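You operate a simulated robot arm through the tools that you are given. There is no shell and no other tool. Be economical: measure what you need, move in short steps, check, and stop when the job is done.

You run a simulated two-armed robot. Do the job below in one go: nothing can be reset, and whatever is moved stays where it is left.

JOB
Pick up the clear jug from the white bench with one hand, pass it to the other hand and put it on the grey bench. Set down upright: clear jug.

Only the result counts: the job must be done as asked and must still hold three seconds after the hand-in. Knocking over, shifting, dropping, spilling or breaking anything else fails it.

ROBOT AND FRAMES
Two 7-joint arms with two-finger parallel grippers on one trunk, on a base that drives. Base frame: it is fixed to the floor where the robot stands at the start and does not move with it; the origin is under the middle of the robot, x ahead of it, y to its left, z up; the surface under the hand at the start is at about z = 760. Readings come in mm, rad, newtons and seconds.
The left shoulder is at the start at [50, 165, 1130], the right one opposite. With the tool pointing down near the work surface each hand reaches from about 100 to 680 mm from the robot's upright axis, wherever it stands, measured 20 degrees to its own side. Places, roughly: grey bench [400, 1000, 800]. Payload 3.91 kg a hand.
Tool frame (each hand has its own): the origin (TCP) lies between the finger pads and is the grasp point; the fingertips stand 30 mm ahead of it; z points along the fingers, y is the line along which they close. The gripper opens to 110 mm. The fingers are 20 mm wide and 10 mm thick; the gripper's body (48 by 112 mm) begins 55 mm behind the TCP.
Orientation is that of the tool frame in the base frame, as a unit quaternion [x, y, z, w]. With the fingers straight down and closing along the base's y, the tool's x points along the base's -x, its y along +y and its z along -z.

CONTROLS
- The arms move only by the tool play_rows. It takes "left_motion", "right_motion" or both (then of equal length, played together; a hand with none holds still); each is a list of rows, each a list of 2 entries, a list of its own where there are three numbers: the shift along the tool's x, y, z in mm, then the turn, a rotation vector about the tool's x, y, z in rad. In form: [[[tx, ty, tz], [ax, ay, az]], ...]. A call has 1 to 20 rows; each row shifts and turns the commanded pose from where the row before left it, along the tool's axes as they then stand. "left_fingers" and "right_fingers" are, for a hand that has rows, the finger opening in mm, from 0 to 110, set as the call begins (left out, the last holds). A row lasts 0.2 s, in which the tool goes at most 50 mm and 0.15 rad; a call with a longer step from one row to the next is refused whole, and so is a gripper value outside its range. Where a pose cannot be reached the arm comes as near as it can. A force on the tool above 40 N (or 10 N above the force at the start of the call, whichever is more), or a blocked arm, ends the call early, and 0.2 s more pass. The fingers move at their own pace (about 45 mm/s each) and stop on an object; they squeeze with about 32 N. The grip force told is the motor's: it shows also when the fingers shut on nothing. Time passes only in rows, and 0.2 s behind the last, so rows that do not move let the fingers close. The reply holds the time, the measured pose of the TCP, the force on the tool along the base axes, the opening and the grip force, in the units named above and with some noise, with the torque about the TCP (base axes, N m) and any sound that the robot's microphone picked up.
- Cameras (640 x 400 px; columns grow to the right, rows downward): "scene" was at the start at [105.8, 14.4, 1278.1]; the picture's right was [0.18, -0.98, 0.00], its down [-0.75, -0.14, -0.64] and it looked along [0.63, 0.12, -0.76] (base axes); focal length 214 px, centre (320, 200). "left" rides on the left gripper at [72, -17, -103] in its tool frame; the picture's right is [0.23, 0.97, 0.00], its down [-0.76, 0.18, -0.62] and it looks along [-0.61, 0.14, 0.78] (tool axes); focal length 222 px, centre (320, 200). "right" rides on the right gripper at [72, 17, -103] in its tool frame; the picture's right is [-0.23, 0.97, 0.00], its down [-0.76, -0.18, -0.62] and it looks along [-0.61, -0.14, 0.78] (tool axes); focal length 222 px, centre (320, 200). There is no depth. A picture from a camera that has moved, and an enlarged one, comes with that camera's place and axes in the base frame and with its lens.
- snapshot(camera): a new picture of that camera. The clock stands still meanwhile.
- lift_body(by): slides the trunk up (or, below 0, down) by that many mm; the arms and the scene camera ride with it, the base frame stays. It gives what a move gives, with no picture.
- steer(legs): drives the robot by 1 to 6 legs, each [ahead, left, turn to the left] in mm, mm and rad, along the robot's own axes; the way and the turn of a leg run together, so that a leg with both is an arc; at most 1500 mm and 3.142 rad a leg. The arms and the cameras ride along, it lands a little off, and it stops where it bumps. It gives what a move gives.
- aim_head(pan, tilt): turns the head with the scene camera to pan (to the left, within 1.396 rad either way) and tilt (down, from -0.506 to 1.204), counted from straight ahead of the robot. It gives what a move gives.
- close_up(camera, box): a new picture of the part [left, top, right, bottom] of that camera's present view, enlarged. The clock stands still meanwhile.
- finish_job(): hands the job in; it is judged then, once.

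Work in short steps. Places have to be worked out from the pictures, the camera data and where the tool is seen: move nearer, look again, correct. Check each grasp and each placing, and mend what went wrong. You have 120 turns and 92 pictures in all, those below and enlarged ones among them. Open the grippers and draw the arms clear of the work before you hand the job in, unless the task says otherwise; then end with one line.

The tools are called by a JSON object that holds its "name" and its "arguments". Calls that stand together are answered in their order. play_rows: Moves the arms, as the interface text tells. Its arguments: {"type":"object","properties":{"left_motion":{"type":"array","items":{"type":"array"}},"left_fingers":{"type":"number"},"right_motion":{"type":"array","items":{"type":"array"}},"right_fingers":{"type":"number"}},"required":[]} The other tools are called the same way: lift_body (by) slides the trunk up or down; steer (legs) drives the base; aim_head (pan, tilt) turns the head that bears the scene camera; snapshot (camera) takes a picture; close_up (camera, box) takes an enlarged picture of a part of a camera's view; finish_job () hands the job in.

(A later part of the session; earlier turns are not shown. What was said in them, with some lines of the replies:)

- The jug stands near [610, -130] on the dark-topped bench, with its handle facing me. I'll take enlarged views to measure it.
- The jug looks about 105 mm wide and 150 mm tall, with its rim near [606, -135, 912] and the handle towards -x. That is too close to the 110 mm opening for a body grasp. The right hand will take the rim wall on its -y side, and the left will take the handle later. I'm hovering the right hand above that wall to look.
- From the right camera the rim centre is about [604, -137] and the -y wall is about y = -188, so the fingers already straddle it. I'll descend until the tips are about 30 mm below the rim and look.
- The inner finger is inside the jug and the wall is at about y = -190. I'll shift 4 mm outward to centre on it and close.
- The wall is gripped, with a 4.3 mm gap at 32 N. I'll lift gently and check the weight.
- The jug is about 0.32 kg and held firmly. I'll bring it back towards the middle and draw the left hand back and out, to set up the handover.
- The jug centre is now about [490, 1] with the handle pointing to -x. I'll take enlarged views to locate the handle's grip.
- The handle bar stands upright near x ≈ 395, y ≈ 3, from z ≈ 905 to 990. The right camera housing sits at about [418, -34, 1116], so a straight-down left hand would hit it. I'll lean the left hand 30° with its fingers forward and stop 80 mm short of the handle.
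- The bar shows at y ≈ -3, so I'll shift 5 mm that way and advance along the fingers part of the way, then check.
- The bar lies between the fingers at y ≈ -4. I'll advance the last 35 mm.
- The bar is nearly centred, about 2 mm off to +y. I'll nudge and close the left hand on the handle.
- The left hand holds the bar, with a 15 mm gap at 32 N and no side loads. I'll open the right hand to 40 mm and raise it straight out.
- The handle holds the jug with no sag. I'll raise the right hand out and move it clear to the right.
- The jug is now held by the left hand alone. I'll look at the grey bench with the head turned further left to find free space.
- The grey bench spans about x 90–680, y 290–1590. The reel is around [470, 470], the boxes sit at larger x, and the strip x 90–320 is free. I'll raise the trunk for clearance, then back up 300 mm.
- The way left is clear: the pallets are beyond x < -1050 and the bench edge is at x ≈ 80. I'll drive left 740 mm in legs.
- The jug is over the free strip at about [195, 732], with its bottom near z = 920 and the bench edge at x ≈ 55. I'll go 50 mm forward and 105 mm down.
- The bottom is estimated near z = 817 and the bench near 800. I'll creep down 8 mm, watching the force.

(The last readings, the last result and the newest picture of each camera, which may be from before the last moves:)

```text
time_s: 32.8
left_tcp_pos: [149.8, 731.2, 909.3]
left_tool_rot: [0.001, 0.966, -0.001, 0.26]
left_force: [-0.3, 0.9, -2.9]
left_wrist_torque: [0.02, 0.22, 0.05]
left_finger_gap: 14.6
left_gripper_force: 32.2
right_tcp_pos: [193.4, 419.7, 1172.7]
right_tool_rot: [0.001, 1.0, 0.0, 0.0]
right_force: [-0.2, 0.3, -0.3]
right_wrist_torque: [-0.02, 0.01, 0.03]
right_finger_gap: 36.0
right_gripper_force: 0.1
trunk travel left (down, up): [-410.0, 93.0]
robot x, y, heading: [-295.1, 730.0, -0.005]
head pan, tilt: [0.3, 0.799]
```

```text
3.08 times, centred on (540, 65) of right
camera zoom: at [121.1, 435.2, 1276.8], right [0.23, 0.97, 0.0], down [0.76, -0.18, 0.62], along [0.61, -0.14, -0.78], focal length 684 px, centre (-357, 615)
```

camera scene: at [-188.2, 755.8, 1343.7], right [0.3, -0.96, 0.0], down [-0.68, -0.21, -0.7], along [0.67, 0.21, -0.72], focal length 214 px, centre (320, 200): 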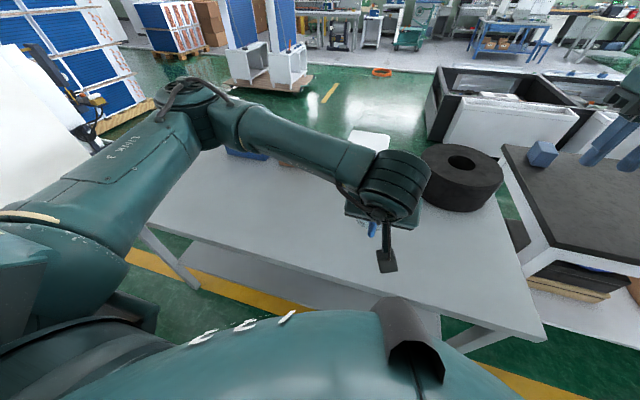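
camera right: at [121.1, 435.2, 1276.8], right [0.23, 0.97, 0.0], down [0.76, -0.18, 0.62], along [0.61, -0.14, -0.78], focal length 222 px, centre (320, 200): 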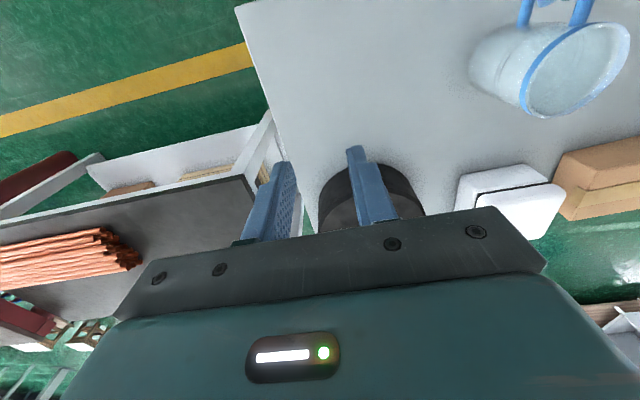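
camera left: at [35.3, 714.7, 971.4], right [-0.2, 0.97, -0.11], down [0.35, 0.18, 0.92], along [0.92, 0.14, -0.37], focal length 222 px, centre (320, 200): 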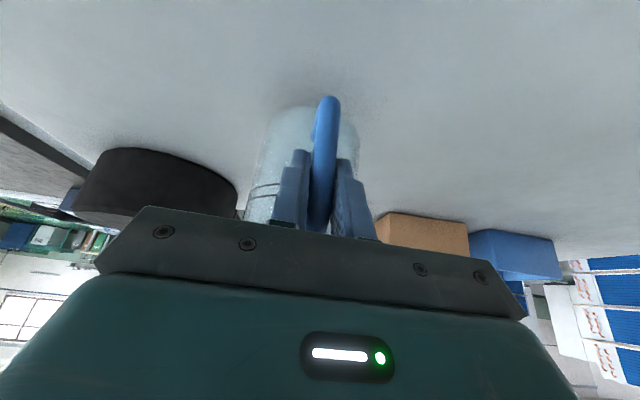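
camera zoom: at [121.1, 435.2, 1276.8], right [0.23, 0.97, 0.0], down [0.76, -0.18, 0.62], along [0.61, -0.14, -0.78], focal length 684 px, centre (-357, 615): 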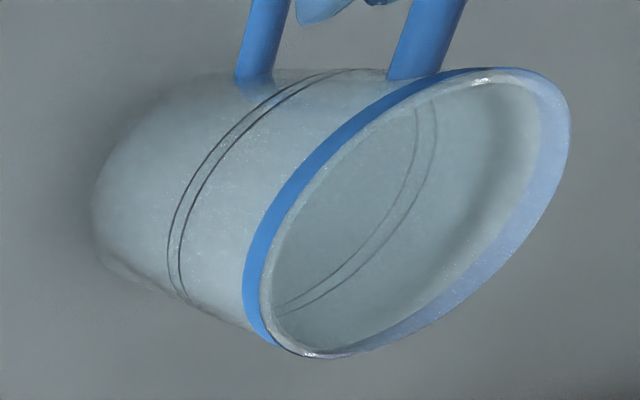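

There is no contact yet, so I'll keep creeping down another 6 mm.

{"name": "play_rows", "arguments": {"left_motion": [[[0.75, 0, 1.3], [0, 0, 0]], [[0.75, 0, 1.3], [0, 0, 0]], [[0.75, 0, 1.3], [0, 0, 0]], [[0.75, 0, 1.3], [0, 0, 0]]]}}

```text
time_s: 33.8
left_tcp_pos: [150.3, 730.2, 903.1]
left_tool_rot: [0.0, 0.966, 0.0, 0.26]
left_force: [-0.5, 0.5, -3.3]
left_wrist_torque: [0.03, 0.22, 0.02]
left_finger_gap: 14.8
left_gripper_force: 31.5
right_tcp_pos: [194.4, 418.2, 1172.2]
right_tool_rot: [0.001, 1.0, -0.001, 0.0]
right_force: [-0.7, 1.1, 0.3]
right_wrist_torque: [0.0, 0.03, 0.01]
right_finger_gap: 36.1
right_gripper_force: 0.1
trunk travel left (down, up): [-410.0, 93.0]
robot x, y, heading: [-297.1, 732.7, 0.005]
head pan, tilt: [0.3, 0.799]
```

Still hanging free at -3.3 N; I'll continue in small steps.

{"name": "play_rows", "arguments": {"left_motion": [[[0.5, 0, 0.87], [0, 0, 0]], [[0.5, 0, 0.87], [0, 0, 0]], [[0.5, 0, 0.87], [0, 0, 0]]]}}

```text
time_s: 34.6
left_tcp_pos: [149.1, 730.7, 898.4]
left_tool_rot: [0.0, 0.966, 0.0, 0.26]
left_force: [0.0, -0.9, -3.8]
left_wrist_torque: [0.03, 0.24, 0.01]
left_finger_gap: 14.6
left_gripper_force: 32.4
right_tcp_pos: [194.6, 418.8, 1172.1]
right_tool_rot: [0.0, 1.0, 0.0, 0.0]
right_force: [-0.1, -0.4, 0.2]
right_wrist_torque: [0.02, 0.02, -0.01]
right_finger_gap: 36.0
right_gripper_force: 0.1
trunk travel left (down, up): [-410.0, 93.0]
robot x, y, heading: [-297.7, 730.8, -0.002]
head pan, tilt: [0.3, 0.799]
```

Still free, so another 3 mm.

{"name": "play_rows", "arguments": {"left_motion": [[[0.5, 0, 0.87], [0, 0, 0]], [[0.5, 0, 0.87], [0, 0, 0]], [[0.5, 0, 0.87], [0, 0, 0]]]}}

{"name": "close_up", "arguments": {"camera": "right", "box": [440, 0, 640, 130]}}

```text
time_s: 35.4
left_tcp_pos: [149.8, 729.2, 897.5]
left_tool_rot: [0.0, 0.966, 0.0, 0.26]
left_force: [0.6, 0.2, -3.4]
left_wrist_torque: [-0.01, 0.25, 0.01]
left_finger_gap: 15.0
left_gripper_force: 31.6
right_tcp_pos: [194.6, 418.6, 1172.3]
right_tool_rot: [0.001, 1.0, -0.001, 0.0]
right_force: [0.2, 0.0, 0.7]
right_wrist_torque: [0.03, 0.0, 0.01]
right_finger_gap: 36.0
right_gripper_force: 0.1
trunk travel left (down, up): [-410.0, 93.0]
robot x, y, heading: [-291.6, 732.2, 0.0]
head pan, tilt: [0.3, 0.799]
```

```text
3.08 times, centred on (540, 65) of right
camera zoom: at [121.1, 435.2, 1276.8], right [0.23, 0.97, 0.0], down [0.76, -0.18, 0.62], along [0.61, -0.14, -0.78], focal length 684 px, centre (-357, 615)
```

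zoom: 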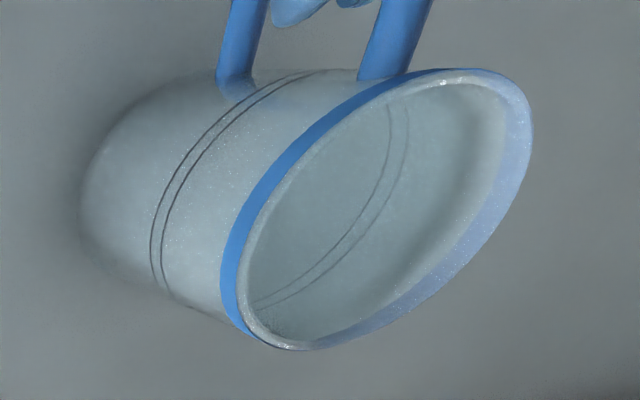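

Nearly there, and the force is unchanged. I'll go on in 1 mm rows.

{"name": "play_rows", "arguments": {"left_motion": [[[0.5, 0, 0.87], [0, 0, 0]], [[0.5, 0, 0.87], [0, 0, 0]], [[0.5, 0, 0.87], [0, 0, 0]]]}}

```text
time_s: 36.2
left_tcp_pos: [149.6, 729.0, 893.8]
left_tool_rot: [-0.001, 0.966, 0.001, 0.26]
left_force: [0.6, -0.4, -3.3]
left_wrist_torque: [0.0, 0.27, -0.02]
left_finger_gap: 14.8
left_gripper_force: 31.9
right_tcp_pos: [193.5, 418.6, 1171.5]
right_tool_rot: [0.0, 1.0, 0.0, -0.001]
right_force: [0.8, 0.1, 0.1]
right_wrist_torque: [0.03, -0.03, 0.0]
right_finger_gap: 36.2
right_gripper_force: 0.0
trunk travel left (down, up): [-410.0, 93.0]
robot x, y, heading: [-293.7, 733.5, 0.004]
head pan, tilt: [0.3, 0.799]
```

{"name": "play_rows", "arguments": {"left_motion": [[[0.5, 0, 0.87], [0, 0, 0]], [[0.5, 0, 0.87], [0, 0, 0]], [[0.5, 0, 0.87], [0, 0, 0]]]}}

```text
time_s: 37.0
left_tcp_pos: [151.4, 731.0, 890.4]
left_tool_rot: [0.001, 0.966, 0.0, 0.26]
left_force: [0.8, -0.4, -2.7]
left_wrist_torque: [0.02, 0.24, -0.01]
left_finger_gap: 14.7
left_gripper_force: 32.1
right_tcp_pos: [193.1, 418.9, 1172.3]
right_tool_rot: [0.0, 1.0, 0.001, 0.0]
right_force: [-0.5, 0.8, -0.2]
right_wrist_torque: [0.0, 0.02, -0.01]
right_finger_gap: 35.9
right_gripper_force: 0.1
trunk travel left (down, up): [-410.0, 93.0]
robot x, y, heading: [-297.4, 728.6, 0.001]
head pan, tilt: [0.3, 0.799]
```

Still no contact. I'll look at the contact shadow to judge what gap is left.

{"name": "close_up", "arguments": {"camera": "left", "box": [220, 60, 420, 190]}}

{"name": "close_up", "arguments": {"camera": "right", "box": [440, 0, 640, 130]}}

```text
3.08 times, centred on (320, 125) of left
camera zoom: at [36.2, 713.5, 943.4], right [-0.2, 0.97, -0.11], down [0.35, 0.18, 0.92], along [0.92, 0.14, -0.37], focal length 684 px, centre (320, 431)
```

zoom: 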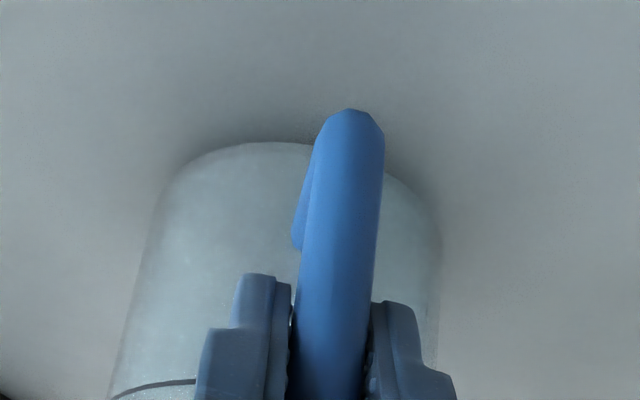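

```text
3.08 times, centred on (540, 65) of right
camera zoom: at [121.2, 435.2, 1276.8], right [0.23, 0.97, 0.0], down [0.76, -0.18, 0.62], along [0.61, -0.14, -0.78], focal length 684 px, centre (-357, 615)
```

zoom: 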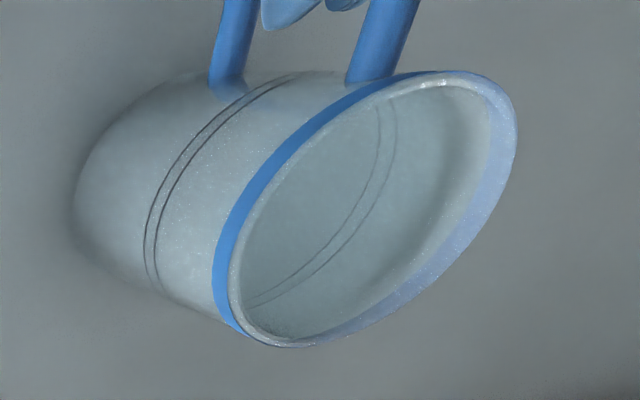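

The contact shadow is tightening, so it is within a few mm. I'll continue with 1 mm rows.

{"name": "play_rows", "arguments": {"left_motion": [[[0.5, 0, 0.87], [0, 0, 0]], [[0.5, 0, 0.87], [0, 0, 0]], [[0.5, 0, 0.87], [0, 0, 0]]]}}

```text
time_s: 37.8
left_tcp_pos: [150.2, 730.8, 887.6]
left_tool_rot: [0.001, 0.966, -0.001, 0.26]
left_force: [0.0, -0.1, -3.0]
left_wrist_torque: [-0.01, 0.25, 0.01]
left_finger_gap: 14.8
left_gripper_force: 32.5
right_tcp_pos: [193.0, 419.8, 1171.8]
right_tool_rot: [0.001, 1.0, 0.0, 0.0]
right_force: [-0.3, -0.5, 0.1]
right_wrist_torque: [0.04, 0.02, -0.04]
right_finger_gap: 36.2
right_gripper_force: 0.0
trunk travel left (down, up): [-410.0, 93.0]
robot x, y, heading: [-295.5, 735.7, -0.001]
head pan, tilt: [0.3, 0.799]
```

{"name": "play_rows", "arguments": {"left_motion": [[[0.5, 0, 0.87], [0, 0, 0]], [[0.5, 0, 0.87], [0, 0, 0]], [[0.5, 0, 0.87], [0, 0, 0]]]}}

```text
time_s: 38.6
left_tcp_pos: [149.7, 730.3, 882.7]
left_tool_rot: [0.0, 0.966, -0.001, 0.259]
left_force: [-0.7, -0.7, -2.9]
left_wrist_torque: [0.0, 0.22, 0.01]
left_finger_gap: 14.4
left_gripper_force: 32.7
right_tcp_pos: [193.6, 419.0, 1173.0]
right_tool_rot: [0.001, 1.0, 0.0, 0.0]
right_force: [-0.3, -0.2, 0.4]
right_wrist_torque: [-0.02, -0.01, 0.0]
right_finger_gap: 36.0
right_gripper_force: 0.0
trunk travel left (down, up): [-410.0, 93.0]
robot x, y, heading: [-295.3, 729.2, -0.001]
head pan, tilt: [0.3, 0.799]
```

{"name": "play_rows", "arguments": {"left_motion": [[[0.5, 0, 0.87], [0, 0, 0]], [[0.5, 0, 0.87], [0, 0, 0]], [[0.5, 0, 0.87], [0, 0, 0]]]}}

{"name": "close_up", "arguments": {"camera": "left", "box": [220, 60, 420, 190]}}

```text
time_s: 39.4
left_tcp_pos: [150.6, 729.6, 881.7]
left_tool_rot: [0.0, 0.965, -0.001, 0.261]
left_force: [-1.9, 0.0, 4.2]
left_wrist_torque: [0.13, -0.59, 0.02]
left_finger_gap: 14.6
left_gripper_force: 31.9
right_tcp_pos: [192.6, 419.8, 1172.9]
right_tool_rot: [0.001, 1.0, 0.0, 0.0]
right_force: [0.2, -0.5, -1.5]
right_wrist_torque: [-0.01, -0.01, -0.05]
right_finger_gap: 35.9
right_gripper_force: 0.1
trunk travel left (down, up): [-410.0, 93.0]
robot x, y, heading: [-293.3, 733.5, -0.001]
head pan, tilt: [0.3, 0.799]
```

```text
3.08 times, centred on (320, 125) of left
camera zoom: at [35.5, 712.9, 934.8], right [-0.19, 0.97, -0.12], down [0.34, 0.18, 0.92], along [0.92, 0.14, -0.37], focal length 684 px, centre (320, 431)
```

zoom: 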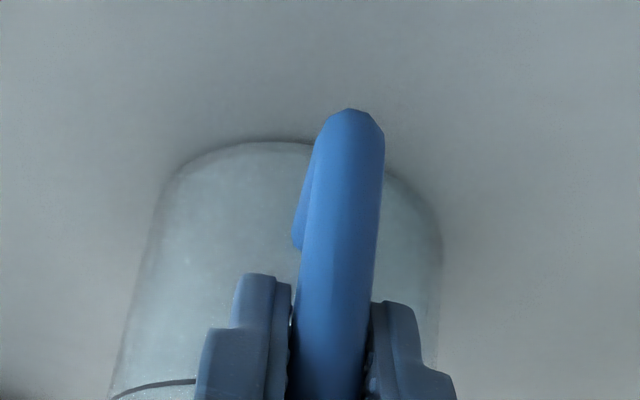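

Contact: the force rose to +4 N and the jug is on the bench. I'll ease up 0.5 mm and open the left hand slowly to 45 mm.

{"name": "play_rows", "arguments": {"left_motion": [[[-0.25, 0, -0.43], [0, 0, 0]], [[0, 0, 0], [0, 0, 0]]]}}

{"name": "play_rows", "arguments": {"left_motion": [[[0, 0, 0], [0, 0, 0]], [[0, 0, 0], [0, 0, 0]], [[0, 0, 0], [0, 0, 0]], [[0, 0, 0], [0, 0, 0]]], "left_fingers": 50}}

{"name": "snapshot", "arguments": {"camera": "left"}}

{"name": "snapshot", "arguments": {"camera": "right"}}

```text
time_s: 40.0
left_tcp_pos: [150.7, 730.0, 881.7]
left_tool_rot: [0.0, 0.966, 0.0, 0.26]
left_force: [0.6, -1.2, 3.4]
left_wrist_torque: [-0.06, -0.67, -0.15]
left_finger_gap: 14.6
left_gripper_force: 31.6
right_tcp_pos: [192.4, 420.3, 1173.6]
right_tool_rot: [0.001, 1.0, 0.0, 0.0]
right_force: [-0.1, 0.2, -0.5]
right_wrist_torque: [0.03, 0.02, 0.0]
right_finger_gap: 36.0
right_gripper_force: 0.1
trunk travel left (down, up): [-410.0, 93.0]
robot x, y, heading: [-293.7, 734.4, -0.003]
head pan, tilt: [0.3, 0.799]
```

```text
time_s: 41.0
left_tcp_pos: [150.7, 730.0, 881.5]
left_tool_rot: [0.0, 0.966, 0.0, 0.26]
left_force: [0.5, 0.3, -0.3]
left_wrist_torque: [-0.01, 0.03, 0.0]
left_finger_gap: 50.3
left_gripper_force: 0.1
right_tcp_pos: [193.5, 418.9, 1172.0]
right_tool_rot: [0.0, 1.0, 0.0, -0.001]
right_force: [-0.2, -0.8, 0.5]
right_wrist_torque: [-0.01, 0.02, 0.0]
right_finger_gap: 36.1
right_gripper_force: 0.1
trunk travel left (down, up): [-410.0, 93.0]
robot x, y, heading: [-294.7, 731.6, 0.004]
head pan, tilt: [0.3, 0.799]
```

```text
48 pictures are left
camera left: at [35.5, 713.7, 934.9], right [-0.2, 0.97, -0.11], down [0.35, 0.18, 0.92], along [0.92, 0.14, -0.37], focal length 222 px, centre (320, 200)
```

left: 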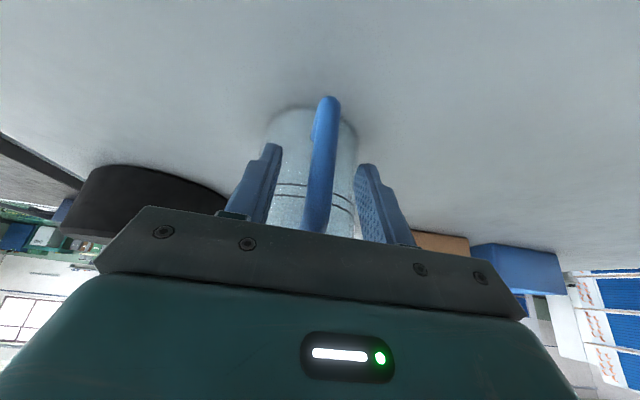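

```text
47 pictures are left
camera right: at [120.9, 435.2, 1276.9], right [0.23, 0.97, 0.0], down [0.76, -0.18, 0.62], along [0.61, -0.14, -0.78], focal length 222 px, centre (320, 200)
```

right: 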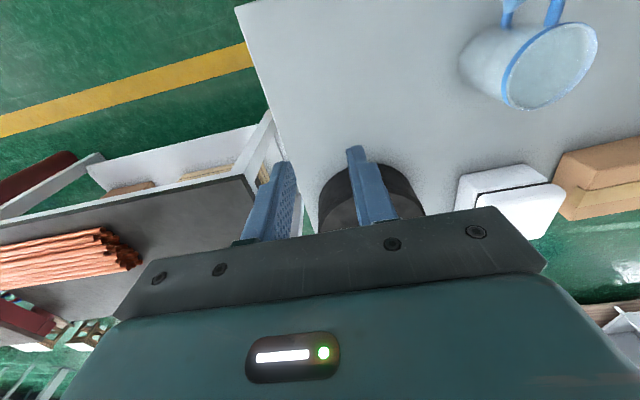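

The jug stands free and upright with the fingers clear of the handle. I'll retreat along the tool axis, then check.

{"name": "play_rows", "arguments": {"left_motion": [[[0, 0, -12], [0, 0, 0]], [[0, 0, -20], [0, 0, 0]], [[0, 0, -30], [0, 0, 0]], [[0, 0, -35], [0, 0, 0]], [[0, 0, -40], [0, 0, 0]], [[0, 0, -40], [0, 0, 0]], [[0, 0, 0], [0, 0, 0]]]}}

{"name": "snapshot", "arguments": {"camera": "left"}}

{"name": "snapshot", "arguments": {"camera": "right"}}

{"name": "snapshot", "arguments": {"camera": "scene"}}

```text
time_s: 42.6
left_tcp_pos: [60.2, 729.2, 1034.4]
left_tool_rot: [0.0, 0.966, 0.0, 0.259]
left_force: [0.0, -0.4, 0.2]
left_wrist_torque: [0.03, 0.02, 0.02]
left_finger_gap: 50.3
left_gripper_force: 0.1
right_tcp_pos: [191.4, 419.0, 1173.2]
right_tool_rot: [0.001, 1.0, 0.001, -0.001]
right_force: [0.6, -0.1, 0.6]
right_wrist_torque: [0.0, 0.0, -0.01]
right_finger_gap: 36.0
right_gripper_force: 0.1
trunk travel left (down, up): [-410.0, 93.0]
robot x, y, heading: [-295.0, 731.0, 0.005]
head pan, tilt: [0.3, 0.799]
```

```text
46 pictures are left
camera left: at [-54.9, 712.6, 1088.3], right [-0.2, 0.97, -0.11], down [0.35, 0.18, 0.92], along [0.92, 0.14, -0.37], focal length 222 px, centre (320, 200)
```

left: 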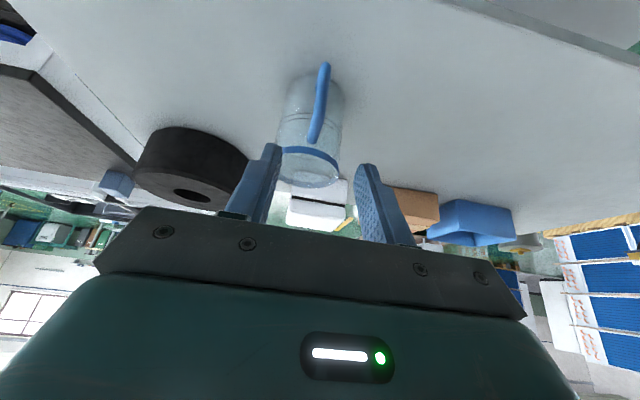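

```text
45 pictures are left
camera right: at [121.1, 435.2, 1276.8], right [0.23, 0.97, 0.0], down [0.76, -0.18, 0.62], along [0.61, -0.14, -0.78], focal length 222 px, centre (320, 200)
```

right: 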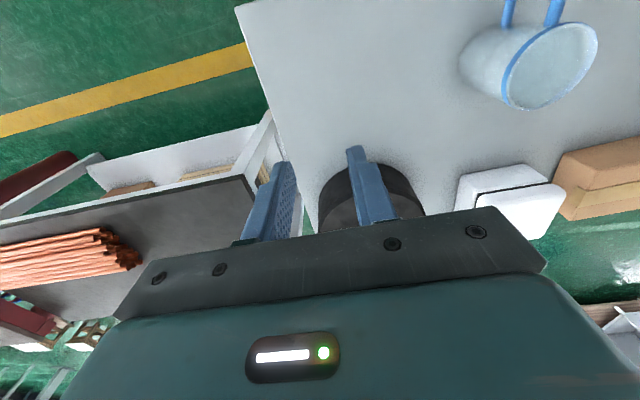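

```text
44 pictures are left
camera scene: at [-188.2, 755.8, 1343.7], right [0.29, -0.96, 0.0], down [-0.69, -0.21, -0.7], along [0.67, 0.21, -0.72], focal length 214 px, centre (320, 200)
```

scene: 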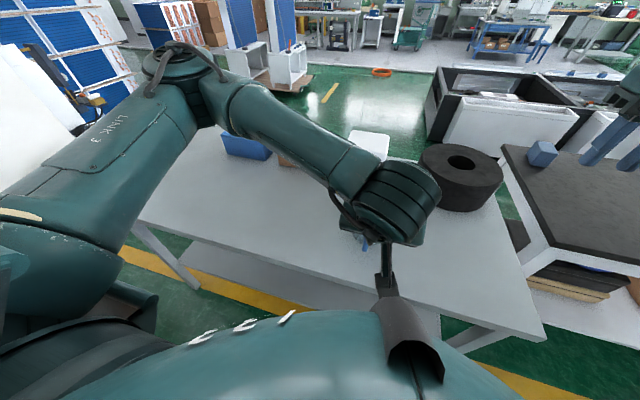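

The jug stands upright, well inside the grey bench, and nothing else has moved. I'll open both grippers fully and hand in.

{"name": "play_rows", "arguments": {"left_motion": [[[0, 0, -5], [0, 0, 0]], [[0, 0, 0], [0, 0, 0]], [[0, 0, 0], [0, 0, 0]]], "right_motion": [[[0, 0, -5], [0, 0, 0]], [[0, 0, 0], [0, 0, 0]], [[0, 0, 0], [0, 0, 0]]], "left_fingers": 100, "right_fingers": 100}}

{"name": "finish_job", "arguments": {}}

```text
time_s: 43.4
left_tcp_pos: [58.2, 728.9, 1040.1]
left_tool_rot: [-0.001, 0.966, 0.0, 0.26]
left_force: [-0.3, 0.6, 0.7]
left_wrist_torque: [-0.01, -0.02, 0.0]
left_finger_gap: 99.9
left_gripper_force: 0.1
right_tcp_pos: [192.1, 418.6, 1177.9]
right_tool_rot: [0.001, 1.0, 0.0, 0.0]
right_force: [0.8, -0.8, 0.2]
right_wrist_torque: [0.0, 0.0, 0.01]
right_finger_gap: 99.9
right_gripper_force: 0.0
trunk travel left (down, up): [-410.0, 93.0]
robot x, y, heading: [-295.8, 733.4, 0.003]
head pan, tilt: [0.3, 0.799]
```

```text
The job is handed in.
```

The right hand picked up the clear jug and passed it to the left, which set it upright on the grey bench; both grippers are open and clear, and the job is handed in.
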